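You operate a simulated robot arm through the tools that you are given. There is no shell and no other tool. Be economical: measure what you need, move in short steps, check, and stop when the job is done.

Carry out the task below with a simulated robot arm. There is one attempt and no reset: what you move stays moved.

## Task
Wash the silver knob, blow it dry and refit it on its shaft.
Fine: use the soak tray and the blower; switch the tray off before you reach in; leave the other knobs alone. What is to be rubbed or washed off counts as gone when no trace of it is left.

Only the result counts: the job must be done as asked and must still hold three seconds after the hand-in. Knocking over, shifting, dropping, spilling or breaking anything else fails it.

## Robot
A 7-joint arm with a two-finger parallel gripper, fixed in place. Base frame: the origin is at the foot of the arm, x ahead of it, y to its left, z up. Readings come in m, rad, newtons and seconds.
With the tool pointing down near the work surface it reaches from about 0.48 to 0.92 m from the base axis. Its first joint turns from -2.007 to 2.007 rad. Payload 3.91 kg.
Tool frame: the origin (TCP) lies between the finger pads and is the grasp point; the fingertips stand 0.03 m ahead of it; z points along the fingers, y is the line along which they close. The gripper opens to 0.11 m. The fingers are 0.02 m wide and 0.01 m thick; the gripper's body (0.048 by 0.112 m) begins 0.055 m behind the TCP.
Orientation is that of the tool frame in the base frame, as [roll, pitch, yaw] about the fixed x, y, z axes, in that order (R = Rz(yaw) Ry(pitch) Rx(roll)). With the fingers straight down and closing along the base's y, the tool's x points along the base's -x, its y along +y and its z along -z.

## Interface
- The arm moves only by the tool move_arm. Its argument "increments" is a list of rows, each a list of 7 numbers: the turn, a rotation vector about the tool's x, y, z in rad, then the shift along the tool's x, y, z in mm, then the finger opening in mm, from 0 to 110. In form: [[ax, ay, az, dx, dy, dz, hand], ...]. A call has 1 to 12 rows; each row shifts and turns the commanded pose from where the row before left it, along the tool's axes as they then stand. Rows are played at 5 a second. More than 0.05 m and 0.15 rad between two rows, or a gripper value outside its range, and nothing of the call is played. A pose out of reach is approached as far as the arm can. The call stops where the force on the tool passes 60 N (or 10 N more than at its start, if that is more) or the arm is blocked; 0.2 s more then pass. Each finger travels about 0.153 m/s and halts on what it meets, pressing with about 38 N; the grip force reading is that of the motor and also rises with nothing between the fingers. The clock runs only during rows and for 0.2 s after the last one: add rows that do not move to give the fingers time. The reply holds the time, the measured pose of the TCP, the force on the tool along the base axes, the opening and the grip force, in the units named above and with some noise, with the torque about the TCP (base axes, N m) and any sound that the robot's microphone picked up.
- Cameras (640 x 400 px; columns grow to the right, rows downward): "scene" is fixed at [0.0539, -0.6692, 1.6115]; the picture's right is [0.75, -0.67, 0.00], its down [-0.44, -0.50, -0.75] and it looks along [0.50, 0.56, -0.66] (base axes); focal length 329 px, centre (320, 200). "wrist" rides on the gripper at [0.072, 0.017, -0.103] in the tool frame; the picture's right is [-0.23, 0.97, 0.00], its down [-0.76, -0.18, -0.62] and it looks along [-0.61, -0.14, 0.78] (tool axes); focal length 222 px, centre (320, 200). There is no depth. A picture from a camera that has moved, and an enlarged one, comes with that camera's place and axes in the base frame and with its lens. The place of the scene camera against the robot may be out by one fixed shift of up to 0.025 m in any direction.
- get_image(camera): a new picture of that camera. No time passes.
- slide_trunk(by): slides the trunk up (or, below 0, down) by that many m; the arm rides with it, the base frame stays. It gives what a move gives, with no picture.
- inspect(camera, box): a new picture of the part [left, top, right, bottom] of that camera's present view, enlarged. No time passes.
- close_job(): hands the job in; it is judged then, once.

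Go step by step. Nothing tells you positions but the pictures and the camera data: compare them with the known pose of the tool, close in by small moves and look again before you grip or let go. The budget is 120 turns and 76 pictures, counting those below and the enlarged ones. Unless the task says otherwise, let go and move clear before handing in, and close with one line.

The tools are called after "Call:" as name(argument=value, ...) on one line, values as JSON. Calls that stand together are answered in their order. move_arm: Moves the arm, as the interface text tells. Its arguments: {"type":"object","properties":{"increments":{"type":"array"}},"required":["increments"]} The other tools are called the same way: slide_trunk (by) slides the trunk up or down; get_image (camera) takes a picture; inspect (camera, box) takes an enlarged picture of a part of a camera's view; close_job () hands the job in.

At the start:

```text
time: 0.0
position: [0.4781, 0.0637, 1.2599]
tcp_rot: [-3.141, 0.0, -3.141]
contact_force: [0.4, 0.5, 0.1]
ft_torque: [-0.04, 0.01, 0.0]
finger_gap: 0.1101
finger_force: 0.0
trunk travel left (down, up): [-0.8, 0.19]
```

scene: 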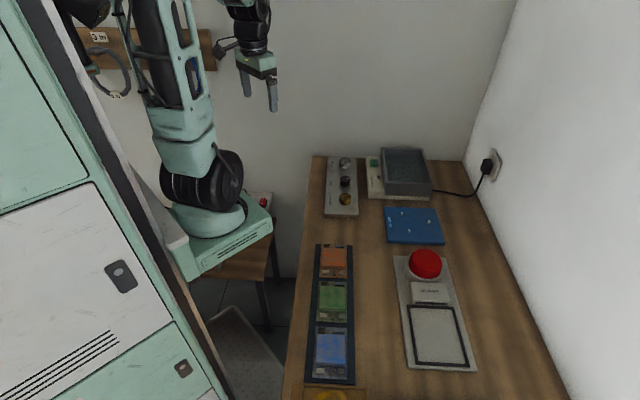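
wrist: 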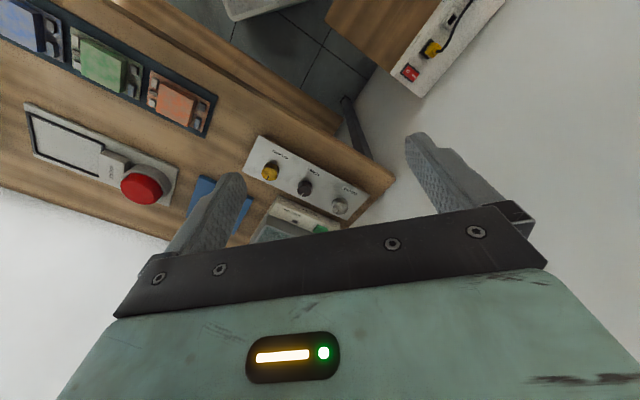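

I see a panel with three knobs (silver at the far end), a grey soak tray with a green switch, and a blower plate with a red button. I'll take closer looks first.

Call:
inspect(camera="scene", box=[300, 130, 460, 230])

Call:
inspect(camera="scene", box=[370, 200, 530, 380])

Call:
inspect(camera="wrist", box=[180, 120, 400, 260])

Call:
inspect(camera="scene", box=[280, 230, 400, 400])

```text
4.00 times, centred on (380, 180) of scene
camera zoom: at [0.0539, -0.6692, 1.6115], right [0.75, -0.67, 0.0], down [-0.44, -0.5, -0.75], along [0.5, 0.56, -0.66], focal length 1317 px, centre (80, 280)
```

zoom: 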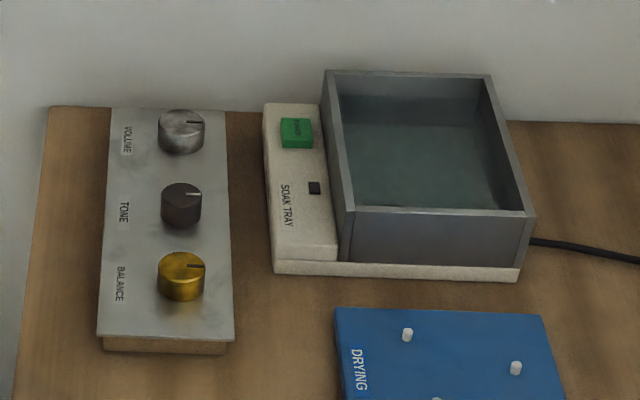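

```text
2.22 times, centred on (450, 290) of scene
camera zoom: at [0.0539, -0.6692, 1.6115], right [0.75, -0.67, 0.0], down [-0.44, -0.5, -0.75], along [0.5, 0.56, -0.66], focal length 732 px, centre (31, 0)
```

zoom: 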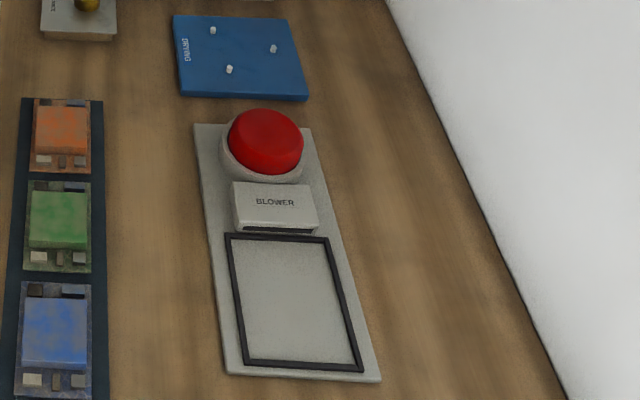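

```text
2.86 times, centred on (290, 190) of wrist
camera zoom: at [0.406, 0.0807, 1.3623], right [0.23, 0.97, 0.0], down [0.76, -0.18, 0.62], along [0.61, -0.14, -0.78], focal length 635 px, centre (406, 229)
```

zoom: 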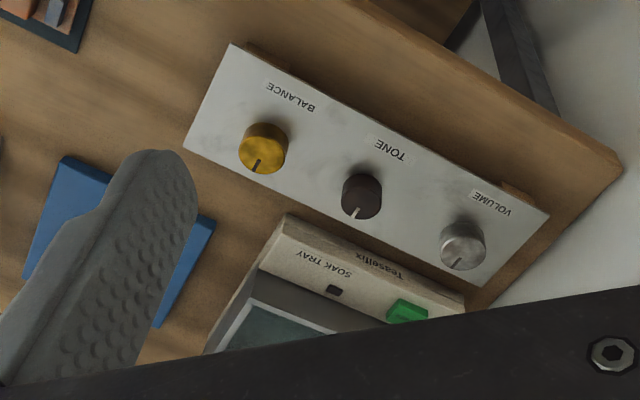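

```text
2.35 times, centred on (340, 315) of scene
camera zoom: at [0.0539, -0.6692, 1.6115], right [0.75, -0.67, 0.0], down [-0.44, -0.5, -0.75], along [0.5, 0.56, -0.66], focal length 775 px, centre (273, -71)
```

zoom: 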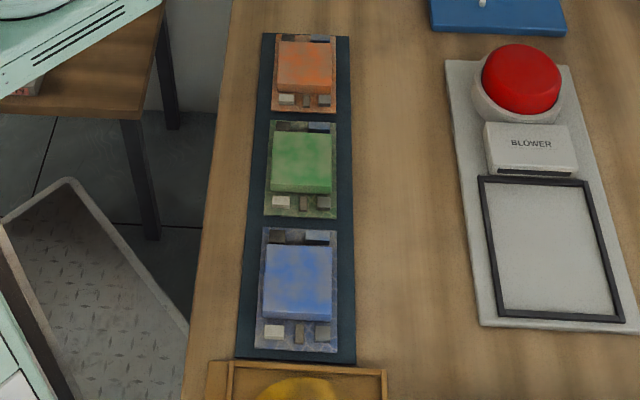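

The two views put the silver knob near (0.815, 0.045, 0.886), and the desk is rotated about 48° from the base axes. I'll move the wrist camera closer and turn the tool to match the desk.

Call:
move_arm(increments=[[0, 0, 0, -31, -22, 22.9, 110], [0, 0, 0, -31, -22, 22.9, 110], [0, 0, 0, -31, -22, 22.9, 110], [0, 0, 0, -31, -22, 22.9, 110], [0, 0, 0, -31, -22, 22.9, 110], [0, 0, 0, -31, -22, 22.9, 110], [0, 0, 0, -31, -22, 22.9, 110], [0, 0, -0.148, 0, 0, 0, 110], [0, 0, -0.148, 0, 0, 0, 110], [0, 0, -0.148, 0, 0, 0, 110], [0, 0, -0.148, 0, 0, 0, 110], [0, 0, -0.148, 0, 0, 0, 110]])

Call:
get_image(camera="wrist")

```text
time: 2.6
position: [0.694, -0.0891, 1.0989]
tcp_rot: [3.14, -0.001, -2.397]
contact_force: [0.9, -0.5, 0.3]
ft_torque: [-0.01, -0.04, 0.02]
finger_gap: 0.11
finger_force: 0.1
trunk travel left (down, up): [-0.8, 0.19]
```

```text
69 pictures are left
camera wrist: at [0.6308, -0.1265, 1.2015], right [-0.49, 0.87, 0.0], down [0.68, 0.38, 0.62], along [0.54, 0.31, -0.78], focal length 222 px, centre (320, 200)
```

wrist: 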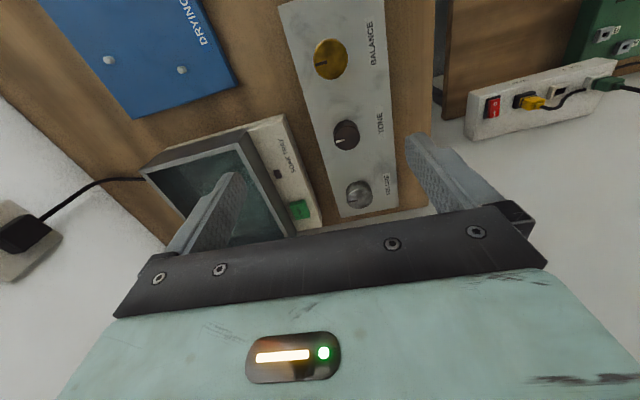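

The desk runs along about 45°. I'll zoom in on the knob and tray for detail.

Call:
inspect(camera="wrist", box=[240, 110, 420, 230])

Call:
inspect(camera="scene", box=[325, 145, 395, 189])

```text
3.33 times, centred on (330, 170) of wrist
camera zoom: at [0.6308, -0.1265, 1.2015], right [-0.49, 0.87, 0.0], down [0.68, 0.38, 0.62], along [0.54, 0.31, -0.78], focal length 740 px, centre (287, 300)
```

zoom: 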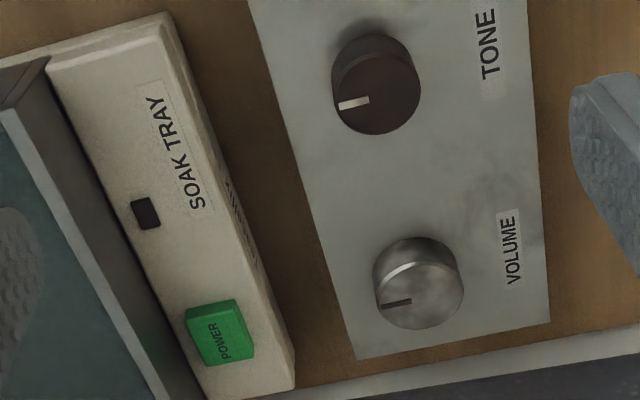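

```text
9.09 times, centred on (360, 167) of scene
camera zoom: at [0.0539, -0.6692, 1.6115], right [0.75, -0.67, 0.0], down [-0.44, -0.5, -0.75], along [0.5, 0.56, -0.66], focal length 2994 px, centre (-44, 500)
```

zoom: 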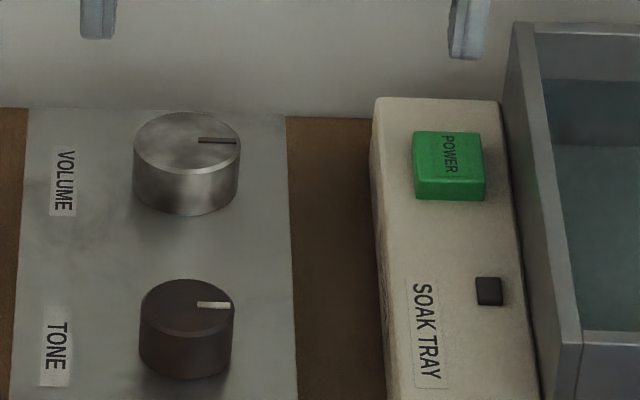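

The tray lamp is dark, so it is off. The silver knob is about 45 mm across and its mark points toward the tray. I'll move above it with the fingers closing across the panel.

Call:
move_arm(increments=[[0, 0, -0.041, 0, 0, 0, 80], [0, 0, 0, -34.2, 4.2, 27.8, 80], [0, 0, 0, -34.2, 4.2, 27.8, 80], [0, 0, 0, -34.2, 4.2, 27.8, 80], [0, 0, 0, -34.2, 4.2, 27.8, 80], [0, 0, 0, -34.2, 4.2, 27.8, 80], [0, 0, 0, 0, 0, 0, 80]])

Call:
get_image(camera="wrist")

Call:
get_image(camera="scene")

```text
time: 4.2
position: [0.8013, 0.0446, 0.961]
tcp_rot: [3.141, 0.0, -2.359]
contact_force: [-0.2, -0.4, -0.7]
ft_torque: [0.0, -0.02, 0.0]
finger_gap: 0.08
finger_force: 0.2
trunk travel left (down, up): [-0.8, 0.19]
```

```text
66 pictures are left
camera wrist: at [0.7402, 0.0059, 1.0632], right [-0.52, 0.85, 0.0], down [0.67, 0.41, 0.62], along [0.53, 0.33, -0.78], focal length 222 px, centre (320, 200)
```

wrist: 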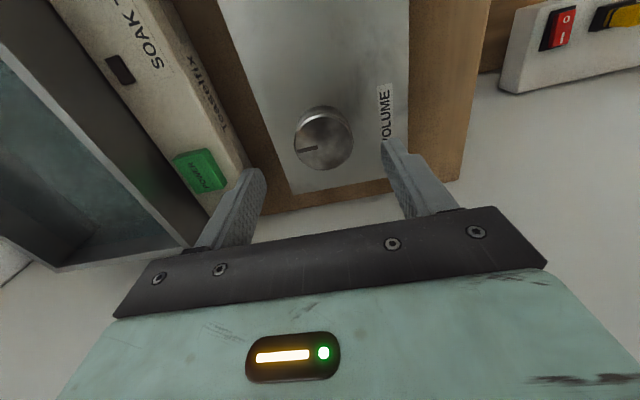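

```text
65 pictures are left
```

scene: 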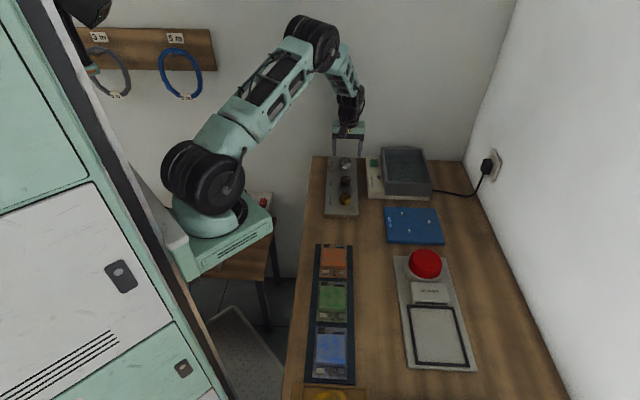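

Nearly over the knob; I'll zoom in to measure its top and base accurately.

Call:
inspect(camera="wrist", box=[260, 80, 420, 200])

```text
3.33 times, centred on (340, 140) of wrist
camera zoom: at [0.7402, 0.0059, 1.0632], right [-0.52, 0.85, 0.0], down [0.67, 0.41, 0.62], along [0.53, 0.33, -0.78], focal length 740 px, centre (253, 400)
```

zoom: 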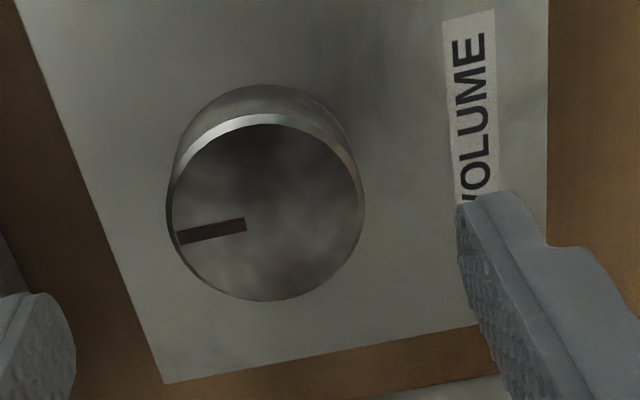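

Lateral error is about 3 mm. I'll descend with the fingers either side of the knob and look again.

Call:
move_arm(increments=[[0, 0, 0, 0, 3, 17, 80], [0, 0, 0, 0, 0, 18, 80], [0, 0, 0, 0, 0, 0, 80]])

Call:
inspect(camera="wrist", box=[220, 80, 420, 220])

Call:
inspect(camera="scene", box=[310, 120, 410, 200])

```text
time: 5.0
position: [0.7994, 0.0472, 0.9247]
tcp_rot: [3.14, -0.002, -2.36]
contact_force: [0.0, 0.0, -1.0]
ft_torque: [0.0, 0.01, -0.01]
finger_gap: 0.0799
finger_force: 0.1
trunk travel left (down, up): [-0.8, 0.19]
```

```text
2.86 times, centred on (320, 150) of wrist
camera zoom: at [0.7369, 0.0083, 1.0278], right [-0.52, 0.85, 0.0], down [0.67, 0.41, 0.62], along [0.53, 0.33, -0.78], focal length 635 px, centre (320, 343)
```

zoom: 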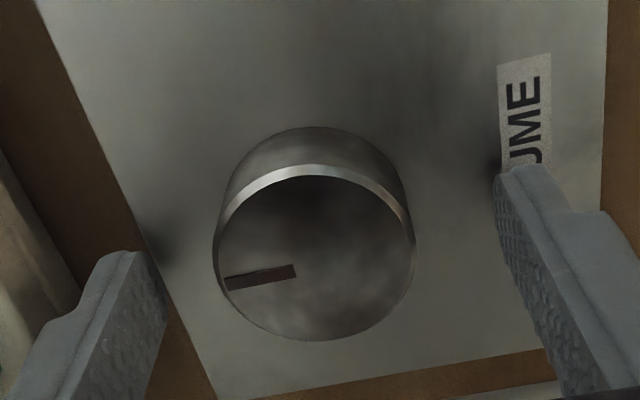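

```text
5.00 times, centred on (360, 160) of scene
camera zoom: at [0.0539, -0.6692, 1.6115], right [0.75, -0.67, 0.0], down [-0.44, -0.5, -0.75], along [0.5, 0.56, -0.66], focal length 1646 px, centre (120, 400)
```

zoom: 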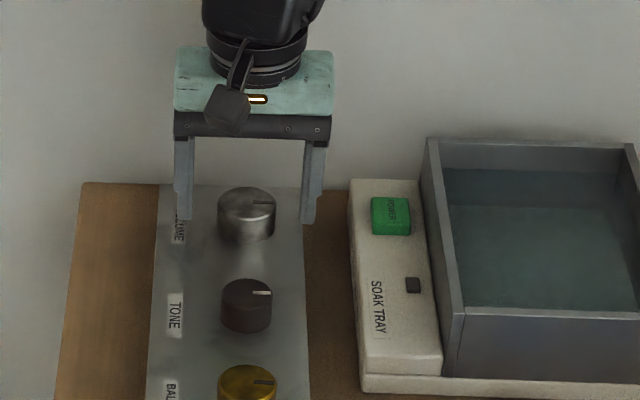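

The knob's top is at z ≈ 0.905 and the panel at about 0.884. I'll go down 6 mm and close the fingers on it.

Call:
move_arm(increments=[[0, 0, 0, 0, -0.5, 6, 80], [0, 0, 0, 0, 0, 0, 60], [0, 0, 0, 0, 0, 0, 50], [0, 0, 0, 0, 0, 0, 40], [0, 0, 0, 0, 0, 0, 40]])

Call:
inspect(camera="wrist", box=[220, 80, 420, 220])

```text
time: 6.2
position: [0.7982, 0.0466, 0.9199]
tcp_rot: [3.141, 0.002, -2.36]
contact_force: [-0.1, 1.5, 7.4]
ft_torque: [0.08, 0.16, -0.03]
finger_gap: 0.0425
finger_force: 38.0
trunk travel left (down, up): [-0.8, 0.19]
```

```text
2.86 times, centred on (320, 150) of wrist
camera zoom: at [0.7371, 0.0083, 1.0225], right [-0.52, 0.85, 0.0], down [0.67, 0.41, 0.62], along [0.53, 0.33, -0.78], focal length 635 px, centre (320, 343)
```

zoom: 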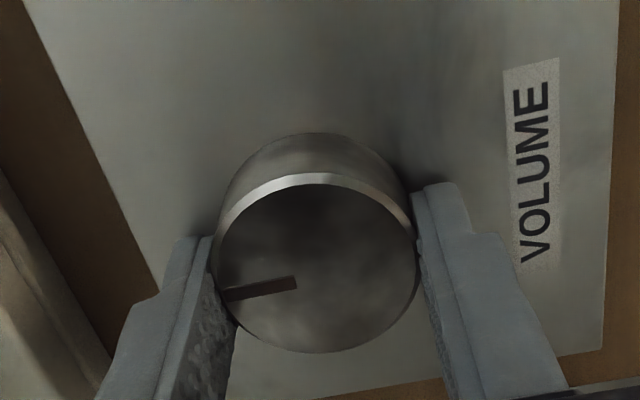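

The knob is gripped at an opening of 42.5 mm, with the tips just at the panel. Now I'll pull straight up.

Call:
move_arm(increments=[[0, 0, 0, 0, 0, -3, 36], [0, 0, 0, 0, 0, -5, 36], [0, 0, 0, 0, 0, -7, 36], [0, 0, 0, 0, 0, -10, 36], [0, 0, 0, 0, 0, -15, 36], [0, 0, 0, 0, 0, -20, 36], [0, 0, 0, 0, 0, 0, 36]])

Call:
get_image(camera="wrist")

Call:
inspect(camera="scene", box=[310, 100, 450, 200])

```text
time: 7.8
position: [0.7997, 0.0467, 0.9792]
tcp_rot: [3.141, 0.001, -2.36]
contact_force: [-0.1, 0.4, -1.1]
ft_torque: [0.0, 0.06, 0.01]
finger_gap: 0.0425
finger_force: 38.2
trunk travel left (down, up): [-0.8, 0.19]
```

```text
60 pictures are left
camera wrist: at [0.7378, 0.0076, 1.0822], right [-0.52, 0.85, 0.0], down [0.67, 0.41, 0.62], along [0.53, 0.33, -0.78], focal length 222 px, centre (320, 200)
```

wrist: 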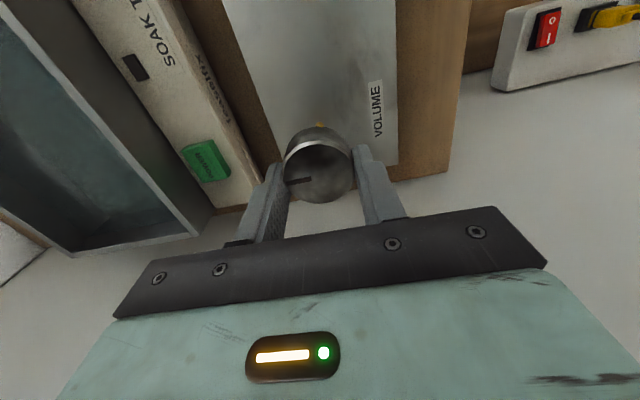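

```text
4.00 times, centred on (380, 150) of scene
camera zoom: at [0.0539, -0.6692, 1.6115], right [0.75, -0.67, 0.0], down [-0.44, -0.5, -0.75], along [0.5, 0.56, -0.66], focal length 1317 px, centre (80, 400)
```

zoom: 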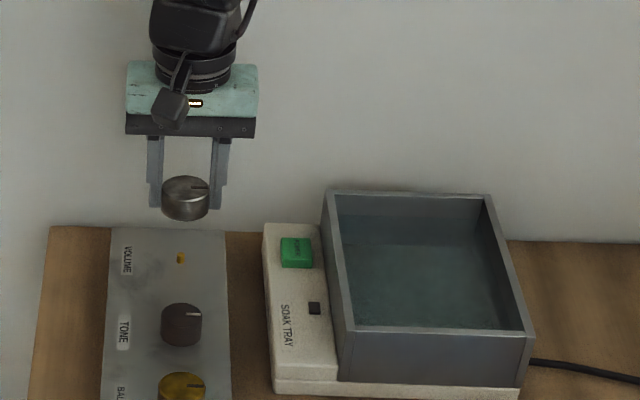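

The knob came off and the brass shaft is visible. From the views I place the tray rim at z ≈ 0.93, with a reachable drop spot near (0.88, −0.176). I'll lift and carry the knob above it.

Call:
move_arm(increments=[[0, 0, 0, 0, 0, -30, 36], [0, 0, 0, 0, 0, -31, 36], [0, 0, 0, 20, -43, 0, 36], [0, 0, 0, 20, -43, 0, 36], [0, 0, 0, 20, -43, 0, 36], [0, 0, 0, 20, -43, 0, 36], [0, 0, 0, 20, -43, 0, 36], [0, 0, 0, 0, 0, 0, 36]])

Call:
get_image(camera="wrist")

Call:
inspect(camera="scene", box=[310, 100, 470, 210])

```text
time: 9.6
position: [0.8798, -0.1759, 1.0398]
tcp_rot: [-3.14, 0.0, -2.358]
contact_force: [1.1, 0.2, 0.0]
ft_torque: [-0.02, 0.0, 0.02]
finger_gap: 0.0422
finger_force: 38.2
trunk travel left (down, up): [-0.8, 0.19]
```

```text
58 pictures are left
camera wrist: at [0.8188, -0.2152, 1.1424], right [-0.52, 0.85, 0.0], down [0.67, 0.41, 0.62], along [0.53, 0.33, -0.78], focal length 222 px, centre (320, 200)
```

wrist: 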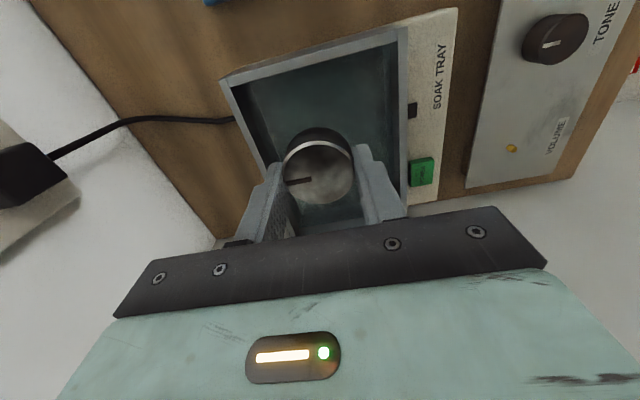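

```text
3.64 times, centred on (390, 155) of scene
camera zoom: at [0.0539, -0.6692, 1.6115], right [0.75, -0.67, 0.0], down [-0.44, -0.5, -0.75], along [0.5, 0.56, -0.66], focal length 1197 px, centre (66, 364)
```

zoom: 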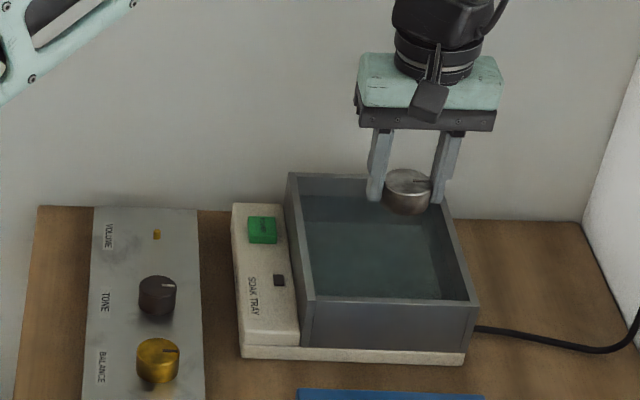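

The wrist view confirms the rim and that the knob is centred across the tray width. I'll lower it into the water toward the floor.

Call:
move_arm(increments=[[0, 0, 0, 0, 0, 35, 36], [0, 0, 0, 0, 0, 35, 36], [0, 0, 0, 0, 0, 20, 36], [0, 0, 0, 0, 0, 15, 36], [0, 0, 0, 0, 0, 6, 36], [0, 0, 0, 0, 0, 0, 36]])

Call:
get_image(camera="wrist")

```text
time: 11.0
position: [0.8804, -0.1767, 0.9289]
tcp_rot: [-3.141, 0.0, -2.359]
contact_force: [0.9, -0.1, 0.6]
ft_torque: [0.0, 0.01, 0.01]
finger_gap: 0.0421
finger_force: 38.0
trunk travel left (down, up): [-0.8, 0.19]
```

```text
56 pictures are left
camera wrist: at [0.8179, -0.2149, 1.0318], right [-0.52, 0.85, 0.0], down [0.67, 0.41, 0.62], along [0.53, 0.33, -0.78], focal length 222 px, centre (320, 200)
```

wrist: 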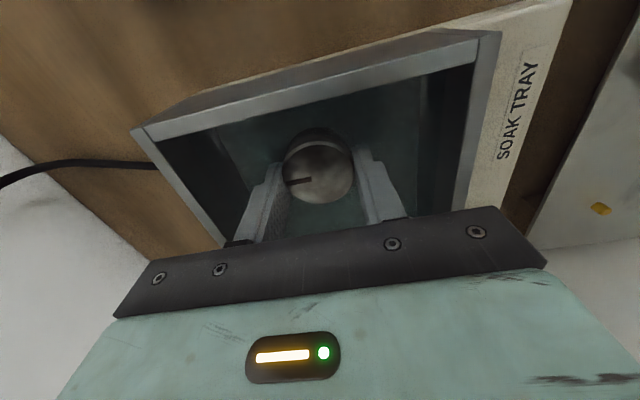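

Still clear of the floor, so I'll go down in smaller steps and watch the force.

Call:
move_arm(increments=[[0, 0, 0, 0, 0, 5, 36], [0, 0, 0, 0, 0, 5, 36], [0, 0, 0, 0, 0, 4, 36], [0, 0, 0, 0, 0, 0, 36]])

```text
time: 12.0
position: [0.8797, -0.1754, 0.9163]
tcp_rot: [3.141, -0.001, -2.361]
contact_force: [0.8, 0.4, -0.9]
ft_torque: [-0.03, -0.01, 0.01]
finger_gap: 0.0423
finger_force: 37.7
trunk travel left (down, up): [-0.8, 0.19]
```

Call:
move_arm(increments=[[0, 0, 0, 0, 0, 4, 36], [0, 0, 0, 0, 0, 0, 36]])

Call:
inspect(camera="scene", box=[370, 130, 450, 210])

```text
time: 12.6
position: [0.8792, -0.1762, 0.9113]
tcp_rot: [-3.142, 0.001, -2.36]
contact_force: [0.7, 0.3, 0.4]
ft_torque: [0.0, -0.05, -0.01]
finger_gap: 0.0422
finger_force: 38.8
trunk travel left (down, up): [-0.8, 0.19]
```

```text
5.00 times, centred on (410, 170) of scene
camera zoom: at [0.0539, -0.6692, 1.6115], right [0.75, -0.67, 0.0], down [-0.44, -0.5, -0.75], along [0.5, 0.56, -0.66], focal length 1646 px, centre (-130, 350)
```

zoom: 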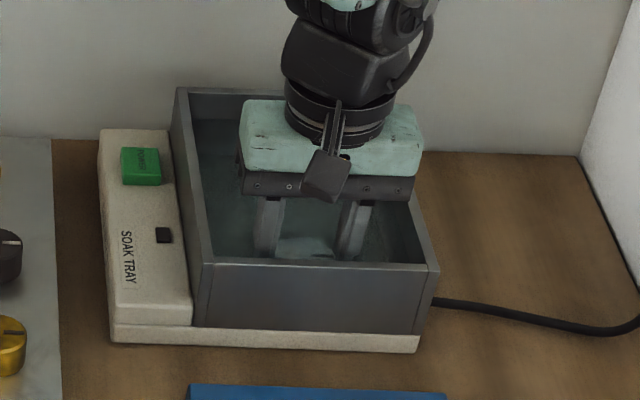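

Call:
move_arm(increments=[[0, 0, 0, 0, 0, 3, 36], [0, 0, 0, 0, 0, 3, 36], [0, 0, 0, 0, 0, 0, 36]])

```text
time: 13.4
position: [0.8795, -0.1764, 0.9091]
tcp_rot: [-3.139, 0.002, -2.359]
contact_force: [-6.4, 0.1, 19.3]
ft_torque: [0.22, 0.64, 0.05]
finger_gap: 0.0425
finger_force: 37.7
trunk travel left (down, up): [-0.8, 0.19]
```

Floor contact at TCP z ≈ 0.910. I'll ease off, release and rise straight out.

Call:
move_arm(increments=[[0, 0, 0, 0, 0, -3.5, 36], [0, 0, 0, 0, 0, 0, 44], [0, 0, 0, 0, 0, 0, 56], [0, 0, 0, 0, 0, 0, 64], [0, 0, 0, 0, 0, -15, 64], [0, 0, 0, 0, 0, -30, 64], [0, 0, 0, 0, 0, -45, 64], [0, 0, 0, 0, 0, -45, 64], [0, 0, 0, 0, 0, 0, 64]])

Call:
get_image(camera="wrist")

Call:
inspect(camera="scene", box=[360, 130, 460, 210])

```text
time: 15.4
position: [0.878, -0.1763, 1.0437]
tcp_rot: [3.141, 0.0, -2.36]
contact_force: [0.4, -0.6, -0.6]
ft_torque: [-0.03, 0.01, 0.06]
finger_gap: 0.0638
finger_force: 0.0
trunk travel left (down, up): [-0.8, 0.19]
```

```text
54 pictures are left
camera wrist: at [0.8172, -0.2146, 1.147], right [-0.52, 0.85, 0.0], down [0.67, 0.41, 0.62], along [0.53, 0.33, -0.78], focal length 222 px, centre (320, 200)
```

wrist: 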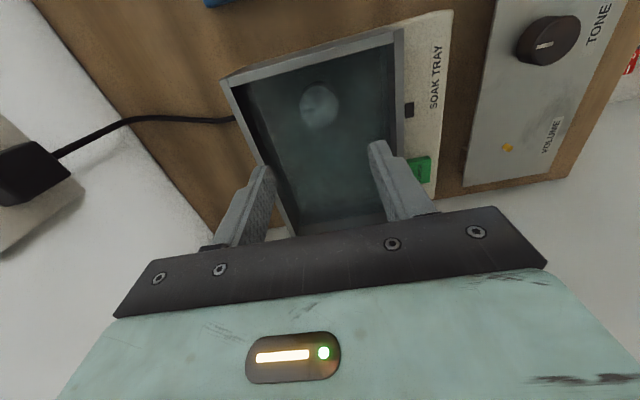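

```text
5.00 times, centred on (410, 170) of scene
camera zoom: at [0.0539, -0.6692, 1.6115], right [0.75, -0.67, 0.0], down [-0.44, -0.5, -0.75], along [0.5, 0.56, -0.66], focal length 1646 px, centre (-130, 350)
```

zoom: 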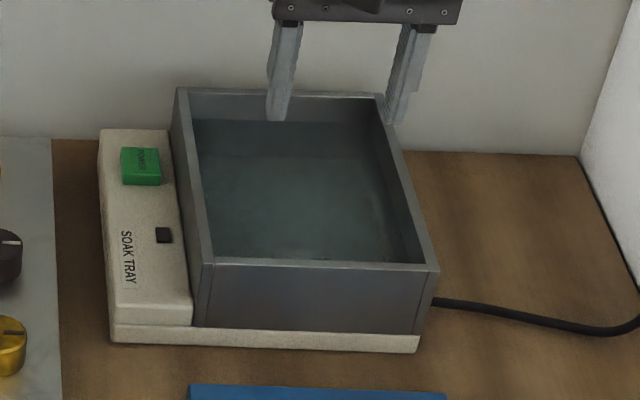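

The knob rests on the tray floor. The green button triangulates to (0.874, −0.0285, 0.903). I'll close the fingers and go above it.

Call:
move_arm(increments=[[0, 0, 0, -25.5, 26.8, 0, 0], [0, 0, 0, -25.5, 26.8, 0, 0], [0, 0, 0, -25.5, 26.8, 0, 0], [0, 0, 0, -25.5, 26.8, 0, 0], [0, 0, 0, 0, 0, 40, 0], [0, 0, 0, 0, 0, 40, 0], [0, 0, 0, 0, 0, 0, 0]])

Call:
get_image(camera="wrist")

Call:
inspect(camera="scene", box=[350, 110, 430, 180])

```text
time: 17.0
position: [0.8763, -0.0275, 0.9638]
tcp_rot: [-3.141, 0.0, -2.358]
contact_force: [0.2, 0.1, -0.1]
ft_torque: [0.03, 0.02, 0.01]
finger_gap: 0.0
finger_force: 37.3
trunk travel left (down, up): [-0.8, 0.19]
```

```text
52 pictures are left
camera wrist: at [0.8143, -0.0663, 1.066], right [-0.52, 0.85, 0.0], down [0.67, 0.41, 0.62], along [0.53, 0.33, -0.78], focal length 222 px, centre (320, 200)
```

wrist: 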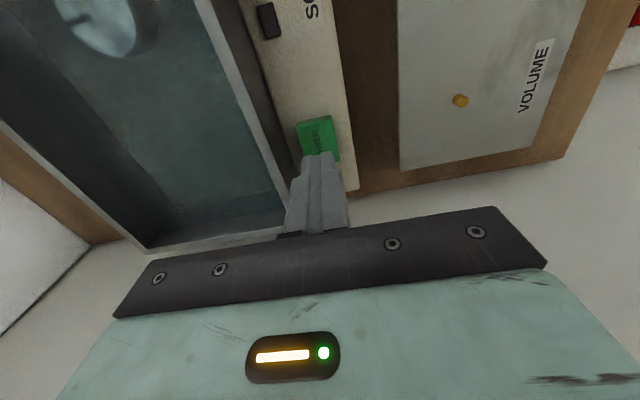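

```text
5.71 times, centred on (390, 145) of scene
camera zoom: at [0.0539, -0.6692, 1.6115], right [0.75, -0.67, 0.0], down [-0.44, -0.5, -0.75], along [0.5, 0.56, -0.66], focal length 1882 px, centre (-80, 514)
```

zoom: 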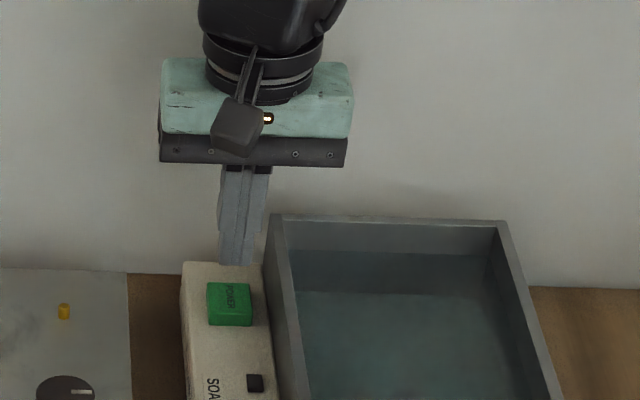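

The button sits right under the fingertips. I'll press down gently and retract.

Call:
move_arm(increments=[[0, 0, 0, 2, 0, 26, 0], [0, 0, 0, 0, 0, 4, 0], [0, 0, 0, 0, 0, 3, 0], [0, 0, 0, 0, 0, 0, 0]])

Call:
inspect(camera="scene", box=[350, 130, 430, 190])

```text
time: 18.0
position: [0.8743, -0.0292, 0.9315]
tcp_rot: [3.141, 0.002, -2.361]
contact_force: [-1.5, 0.7, 5.6]
ft_torque: [0.04, -0.01, 0.01]
finger_gap: 0.0001
finger_force: 37.6
trunk travel left (down, up): [-0.8, 0.19]
heard: click
```

```text
6.67 times, centred on (390, 160) of scene
camera zoom: at [0.0539, -0.6692, 1.6115], right [0.75, -0.67, 0.0], down [-0.44, -0.5, -0.75], along [0.5, 0.56, -0.66], focal length 2195 px, centre (-147, 467)
```

zoom: 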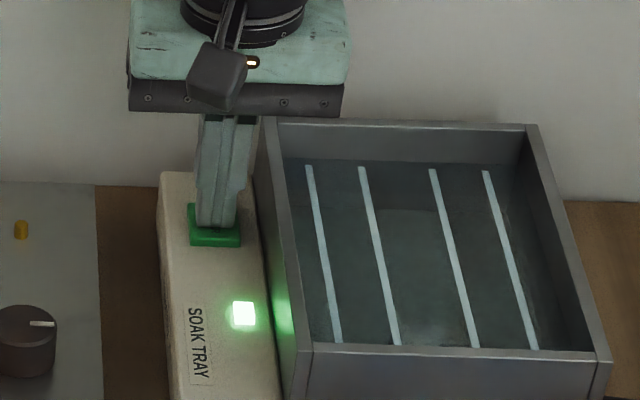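

Click heard; the lamp is lit and the tray is running. I'll back off and wait.

Call:
move_arm(increments=[[0, 0, 0, 0, 0, -30, 0], [0, 0, 0, 0, 0, -30, 0], [0, 0, 0, 0, 0, 0, 0], [0, 0, 0, 0, 0, 0, 0], [0, 0, 0, 0, 0, 0, 0], [0, 0, 0, 0, 0, 0, 0], [0, 0, 0, 0, 0, 0, 0], [0, 0, 0, 0, 0, 0, 0], [0, 0, 0, 0, 0, 0, 0], [0, 0, 0, 0, 0, 0, 0], [0, 0, 0, 0, 0, 0, 0], [0, 0, 0, 0, 0, 0, 0]])

Call:
inspect(camera="wrist", box=[0, 0, 300, 220])

```text
time: 20.6
position: [0.8737, -0.0291, 0.992]
tcp_rot: [-3.14, -0.001, -2.36]
contact_force: [-0.1, 0.3, 0.2]
ft_torque: [-0.02, 0.0, 0.01]
finger_gap: 0.0003
finger_force: 37.7
trunk travel left (down, up): [-0.8, 0.19]
```

```text
1.82 times, centred on (150, 110) of wrist
camera zoom: at [0.8125, -0.0679, 1.0931], right [-0.52, 0.85, 0.0], down [0.67, 0.41, 0.62], along [0.53, 0.33, -0.78], focal length 404 px, centre (629, 364)
```

zoom: 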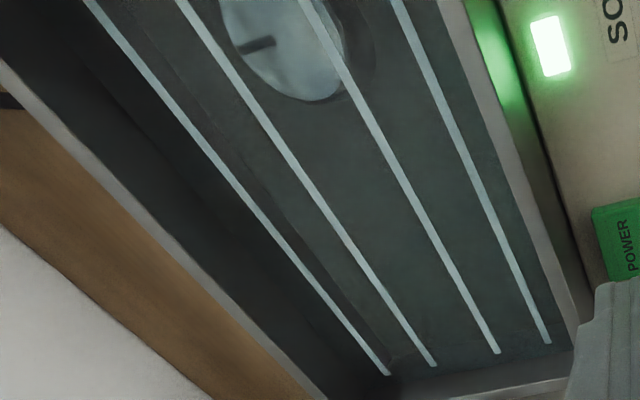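

The tray is still running. I'll rise and back off to see the knob fully while it soaks.

Call:
move_arm(increments=[[0, 0, 0, 35, 0, -20, 0], [0, 0, 0, 35, 0, -20, 0], [0, 0, 0, 0, -40, 0, 0], [0, 0, 0, 0, 0, 0, 0], [0, 0, 0, 0, 0, 0, 0], [0, 0, 0, 0, 0, 0, 0], [0, 0, 0, 0, 0, 0, 0], [0, 0, 0, 0, 0, 0, 0], [0, 0, 0, 0, 0, 0, 0], [0, 0, 0, 0, 0, 0, 0], [0, 0, 0, 0, 0, 0, 0], [0, 0, 0, 0, 0, 0, 0]])

Call:
inspect(camera="wrist", box=[120, 0, 440, 200])

```text
time: 23.2
position: [0.8546, -0.106, 1.0308]
tcp_rot: [-3.141, 0.001, -2.358]
contact_force: [0.6, 0.6, 0.2]
ft_torque: [0.0, 0.01, -0.02]
finger_gap: 0.0
finger_force: 38.2
trunk travel left (down, up): [-0.8, 0.19]
```

```text
2.00 times, centred on (280, 100) of wrist
camera zoom: at [0.7917, -0.1457, 1.1329], right [-0.52, 0.85, 0.0], down [0.67, 0.41, 0.62], along [0.53, 0.33, -0.78], focal length 444 px, centre (400, 400)
```

zoom: 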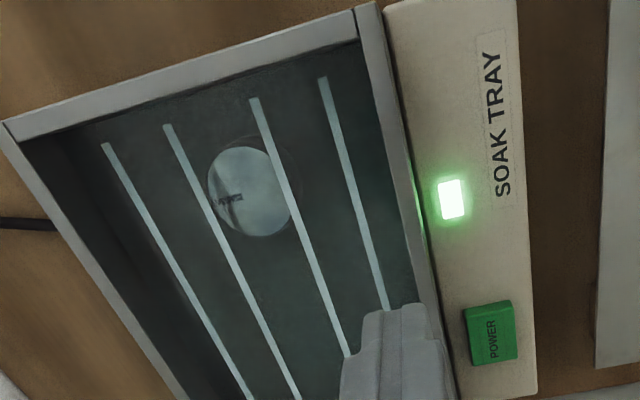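

Call:
move_arm(increments=[[0, 0, 0, 0, 0, 0, 0], [0, 0, 0, 0, 0, 0, 0], [0, 0, 0, 0, 0, 0, 0], [0, 0, 0, 0, 0, 0, 0], [0, 0, 0, 0, 0, 0, 0], [0, 0, 0, 0, 0, 0, 0], [0, 0, 0, 0, 0, 0, 0], [0, 0, 0, 0, 0, 0, 0], [0, 0, 0, 0, 0, 0, 0], [0, 0, 0, 0, 0, 0, 0], [0, 0, 0, 0, 0, 0, 0], [0, 0, 0, 0, 0, 0, 0]])

Call:
inspect(camera="wrist", box=[210, 60, 290, 130])

```text
time: 25.8
position: [0.8534, -0.1079, 1.0298]
tcp_rot: [-3.141, -0.001, -2.36]
contact_force: [-1.0, 0.7, 0.5]
ft_torque: [-0.03, 0.0, 0.02]
finger_gap: 0.0
finger_force: 38.1
trunk travel left (down, up): [-0.8, 0.19]
```

```text
5.71 times, centred on (250, 95) of wrist
camera zoom: at [0.7917, -0.1457, 1.1329], right [-0.52, 0.85, 0.0], down [0.67, 0.41, 0.62], along [0.53, 0.33, -0.78], focal length 1269 px, centre (720, 800)
```

zoom: 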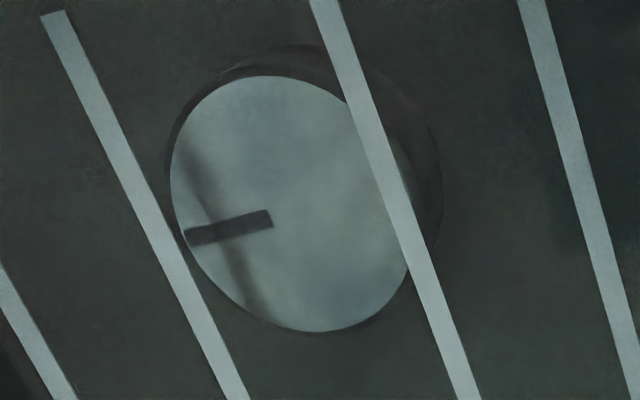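

The dark band looks like a strip's shadow, but there may be faint mottling left. I'll soak longer.

Call:
move_arm(increments=[[0, 0, 0, 0, 0, 0, 0], [0, 0, 0, 0, 0, 0, 0], [0, 0, 0, 0, 0, 0, 0], [0, 0, 0, 0, 0, 0, 0], [0, 0, 0, 0, 0, 0, 0], [0, 0, 0, 0, 0, 0, 0], [0, 0, 0, 0, 0, 0, 0], [0, 0, 0, 0, 0, 0, 0], [0, 0, 0, 0, 0, 0, 0], [0, 0, 0, 0, 0, 0, 0], [0, 0, 0, 0, 0, 0, 0], [0, 0, 0, 0, 0, 0, 0]])

Call:
move_arm(increments=[[0, 0, 0, 0, 0, 0, 0], [0, 0, 0, 0, 0, 0, 0], [0, 0, 0, 0, 0, 0, 0], [0, 0, 0, 0, 0, 0, 0], [0, 0, 0, 0, 0, 0, 0], [0, 0, 0, 0, 0, 0, 0], [0, 0, 0, 0, 0, 0, 0], [0, 0, 0, 0, 0, 0, 0], [0, 0, 0, 0, 0, 0, 0], [0, 0, 0, 0, 0, 0, 0], [0, 0, 0, 0, 0, 0, 0], [0, 0, 0, 0, 0, 0, 0]])

Call:
move_arm(increments=[[0, 0, 0, 0, 0, 0, 0], [0, 0, 0, 0, 0, 0, 0], [0, 0, 0, 0, 0, 0, 0], [0, 0, 0, 0, 0, 0, 0], [0, 0, 0, 0, 0, 0, 0], [0, 0, 0, 0, 0, 0, 0], [0, 0, 0, 0, 0, 0, 0], [0, 0, 0, 0, 0, 0, 0], [0, 0, 0, 0, 0, 0, 0], [0, 0, 0, 0, 0, 0, 0], [0, 0, 0, 0, 0, 0, 0], [0, 0, 0, 0, 0, 0, 0]])

Call:
inspect(camera="wrist", box=[210, 60, 290, 130])

```text
time: 28.4
position: [0.8519, -0.1056, 1.0302]
tcp_rot: [3.14, 0.0, -2.36]
contact_force: [0.2, -0.1, 0.1]
ft_torque: [0.03, 0.0, -0.02]
finger_gap: 0.0001
finger_force: 37.6
trunk travel left (down, up): [-0.8, 0.19]
```

```text
time: 31.0
position: [0.8529, -0.1068, 1.0301]
tcp_rot: [-3.14, 0.0, -2.359]
contact_force: [-0.5, -0.2, 0.2]
ft_torque: [0.0, -0.03, 0.0]
finger_gap: 0.0
finger_force: 37.7
trunk travel left (down, up): [-0.8, 0.19]
```

```text
time: 33.6
position: [0.8533, -0.1068, 1.0312]
tcp_rot: [-3.141, 0.001, -2.361]
contact_force: [-0.3, 0.4, -0.4]
ft_torque: [-0.01, -0.02, 0.02]
finger_gap: 0.0
finger_force: 37.9
trunk travel left (down, up): [-0.8, 0.19]
```

```text
5.71 times, centred on (250, 95) of wrist
camera zoom: at [0.7917, -0.1457, 1.1329], right [-0.52, 0.85, 0.0], down [0.67, 0.41, 0.62], along [0.53, 0.33, -0.78], focal length 1269 px, centre (720, 800)
```

zoom: 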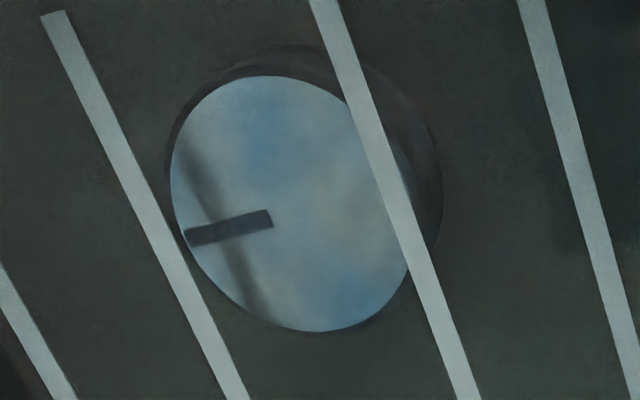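

The face now looks evenly clean, with a bluish sheen that is either water or the start of overdoing it. I'll switch the tray off now and look out of the water.

Call:
move_arm(increments=[[0, 0, 0, 0, 40, 0, 0], [0, 0, 0, -35, 0, 20, 0], [0, 0, 0, -35, 0, 20, 0], [0, 0, 0, 0, 0, 28, 0], [0, 0, 0, 0, 0, 26, 0], [0, 0, 0, 0, 0, 4, 0], [0, 0, 0, 0, 0, 3, 0], [0, 0, 0, 0, 0, 0, 0]])

Call:
inspect(camera="scene", box=[350, 130, 430, 190])

```text
time: 35.4
position: [0.8758, -0.0298, 0.9304]
tcp_rot: [-3.14, 0.002, -2.359]
contact_force: [0.4, -0.9, 8.3]
ft_torque: [-0.01, -0.01, 0.04]
finger_gap: 0.0
finger_force: 37.9
trunk travel left (down, up): [-0.8, 0.19]
heard: click
```

```text
6.67 times, centred on (390, 160) of scene
camera zoom: at [0.0539, -0.6692, 1.6115], right [0.75, -0.67, 0.0], down [-0.44, -0.5, -0.75], along [0.5, 0.56, -0.66], focal length 2195 px, centre (-147, 467)
```

zoom: 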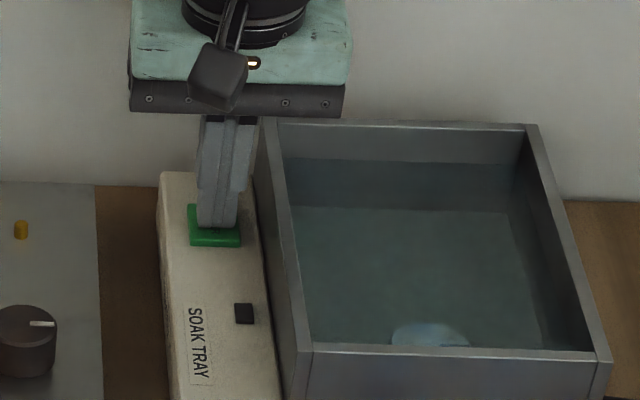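

Lamp off. Now I'll return above the knob with the fingers open and inspect it.

Call:
move_arm(increments=[[0, 0, 0, 0, 0, -40, 0], [0, 0, 0, 0, 0, -40, 0], [0, 0, 0, 0, 0, -33, 0], [0, 0, 0, 25.3, -26.6, 0, 64], [0, 0, 0, 25.3, -26.6, 0, 64], [0, 0, 0, 25.3, -26.6, 0, 64], [0, 0, 0, 25.3, -26.6, 0, 64], [0, 0, 0, 0, 0, 0, 64]])

Call:
inspect(camera="wrist", box=[220, 40, 420, 160])

```text
time: 37.2
position: [0.8789, -0.1774, 1.0431]
tcp_rot: [3.141, 0.0, -2.36]
contact_force: [-0.1, -0.3, 0.4]
ft_torque: [-0.01, 0.02, 0.0]
finger_gap: 0.0641
finger_force: 0.1
trunk travel left (down, up): [-0.8, 0.19]
```

```text
3.20 times, centred on (320, 100) of wrist
camera zoom: at [0.8165, -0.216, 1.1452], right [-0.52, 0.85, 0.0], down [0.67, 0.41, 0.62], along [0.53, 0.33, -0.78], focal length 711 px, centre (320, 520)
```

zoom: 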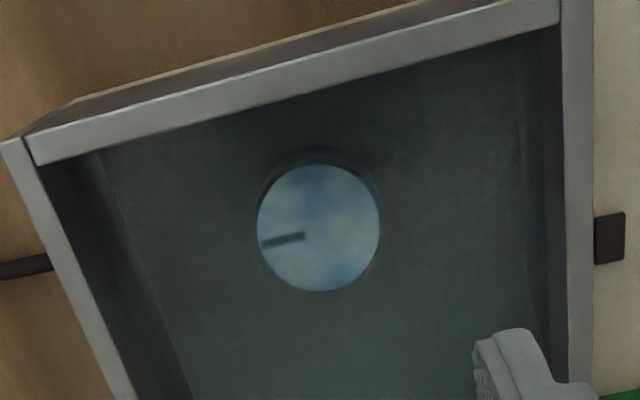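

The knob is where I left it. I'll descend and grip it at the release height.

Call:
move_arm(increments=[[0, 0, 0, 0, 0, 40, 64], [0, 0, 0, 0, 0, 40, 64], [0, 0, 0, 0, 0, 30, 64], [0, 0, 0, 0, 0, 15, 64], [0, 0, 0, 0, 0, 6, 64], [0, 0, 0, 0, 0, 0, 54], [0, 0, 0, 0, 0, 0, 46], [0, 0, 0, 0, 0, 0, 36], [0, 0, 0, 0, 0, 0, 36]])

```text
time: 39.2
position: [0.8774, -0.176, 0.9115]
tcp_rot: [-3.141, 0.002, -2.361]
contact_force: [0.0, 0.1, 1.2]
ft_torque: [0.0, 0.01, 0.0]
finger_gap: 0.0424
finger_force: 38.0
trunk travel left (down, up): [-0.8, 0.19]
```

Gripped. I'll lift it straight out above the tray.

Call:
move_arm(increments=[[0, 0, 0, 0, 0, -10, 36], [0, 0, 0, 0, 0, -20, 36], [0, 0, 0, 0, 0, -35, 36], [0, 0, 0, 0, 0, -35, 36], [0, 0, 0, 0, 0, -33, 36], [0, 0, 0, 0, 0, 0, 36]])

Call:
inspect(camera="wrist", box=[250, 100, 390, 220])

Call:
inspect(camera="scene", box=[370, 110, 450, 170])

```text
time: 40.6
position: [0.8791, -0.1765, 1.0464]
tcp_rot: [3.141, 0.0, -2.361]
contact_force: [-0.7, 0.0, 0.2]
ft_torque: [0.01, 0.0, -0.02]
finger_gap: 0.0425
finger_force: 38.0
trunk travel left (down, up): [-0.8, 0.19]
```

```text
3.33 times, centred on (320, 160) of wrist
camera zoom: at [0.8168, -0.2153, 1.148], right [-0.52, 0.85, 0.0], down [0.67, 0.41, 0.62], along [0.53, 0.33, -0.78], focal length 740 px, centre (320, 333)
```

zoom: 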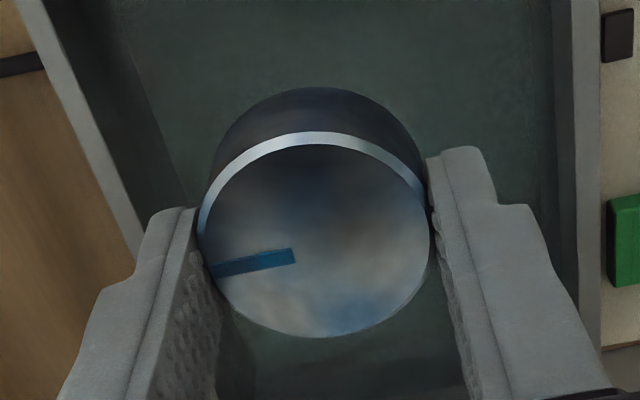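

```text
6.67 times, centred on (410, 140) of scene
camera zoom: at [0.0539, -0.6692, 1.6115], right [0.75, -0.67, 0.0], down [-0.44, -0.5, -0.75], along [0.5, 0.56, -0.66], focal length 2195 px, centre (-280, 600)
```

zoom: 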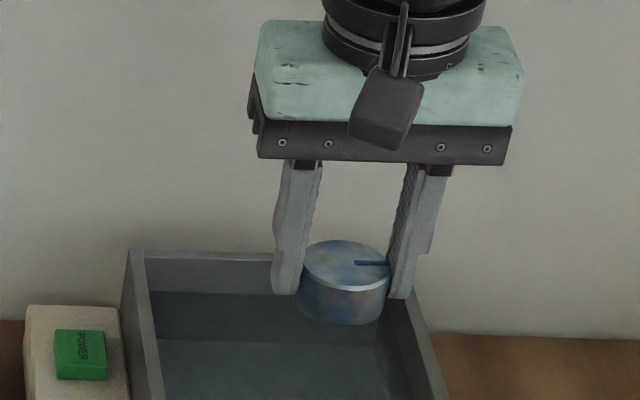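

Out of the water the knob is blue (wet), but tan and grey patches remain where grime still seems to cling. I'll put it back for a longer soak.

Call:
move_arm(increments=[[0, 0, 0, 0, 0, 35, 36], [0, 0, 0, 0, 0, 35, 36], [0, 0, 0, 0, 0, 35, 36], [0, 0, 0, 0, 0, 20, 36], [0, 0, 0, 0, 0, 9.5, 36], [0, 0, 0, 0, 0, 0, 36], [0, 0, 0, 0, 0, 0, 46], [0, 0, 0, 0, 0, 0, 56], [0, 0, 0, 0, 0, 0, 64]])

Call:
move_arm(increments=[[0, 0, 0, 0, 0, -20, 64], [0, 0, 0, 0, 0, -40, 64], [0, 0, 0, 0, 0, -40, 64], [0, 0, 0, 0, 0, -32, 64], [0, 0, 0, -25.5, 26.6, 0, 0], [0, 0, 0, -25.5, 26.6, 0, 0], [0, 0, 0, -25.5, 26.6, 0, 0], [0, 0, 0, -25.5, 26.6, 0, 0], [0, 0, 0, 0, 0, 40, 0], [0, 0, 0, 0, 0, 40, 0], [0, 0, 0, 0, 0, 0, 0]])

```text
time: 42.6
position: [0.8798, -0.1754, 0.9098]
tcp_rot: [-3.14, 0.001, -2.359]
contact_force: [0.4, 0.1, 0.0]
ft_torque: [-0.02, -0.04, 0.0]
finger_gap: 0.0643
finger_force: 0.0
trunk travel left (down, up): [-0.8, 0.19]
```

```text
time: 45.0
position: [0.8749, -0.0291, 0.9611]
tcp_rot: [3.141, 0.001, -2.36]
contact_force: [-0.3, 0.3, -0.1]
ft_torque: [0.04, -0.01, -0.01]
finger_gap: 0.0
finger_force: 37.8
trunk travel left (down, up): [-0.8, 0.19]
```

The knob is back in the water. Pressing power again, then backing off to the viewing pose.

Call:
move_arm(increments=[[0, 0, 0, 0, 0, 24, 0], [0, 0, 0, 0, 0, 4, 0], [0, 0, 0, 0, 0, 3, 0], [0, 0, 0, 0, 0, 0, 0], [0, 0, 0, 0, 0, -28, 0], [0, 0, 0, 0, 0, -28, 0], [0, 0, 0, 35, 0, -22, 0], [0, 0, 0, 35, 0, -22, 0], [0, 0, 0, 0, -40, 0, 0], [0, 0, 0, 0, 0, 0, 0], [0, 0, 0, 0, 0, 0, 0]])

Call:
inspect(camera="wrist", box=[190, 50, 370, 150])

```text
time: 47.4
position: [0.8544, -0.108, 1.0311]
tcp_rot: [-3.141, -0.002, -2.359]
contact_force: [-0.2, -0.8, 0.1]
ft_torque: [-0.01, 0.0, 0.01]
finger_gap: 0.0
finger_force: 37.6
trunk travel left (down, up): [-0.8, 0.19]
heard: click
```

```text
3.56 times, centred on (280, 100) of wrist
camera zoom: at [0.7916, -0.146, 1.1348], right [-0.52, 0.85, 0.0], down [0.67, 0.41, 0.62], along [0.53, 0.33, -0.78], focal length 790 px, centre (462, 556)
```

zoom: 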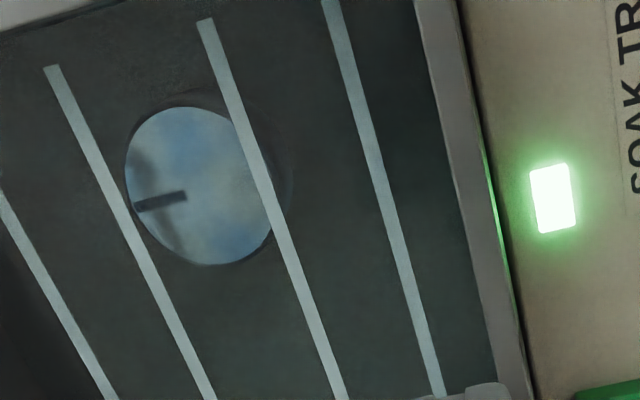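

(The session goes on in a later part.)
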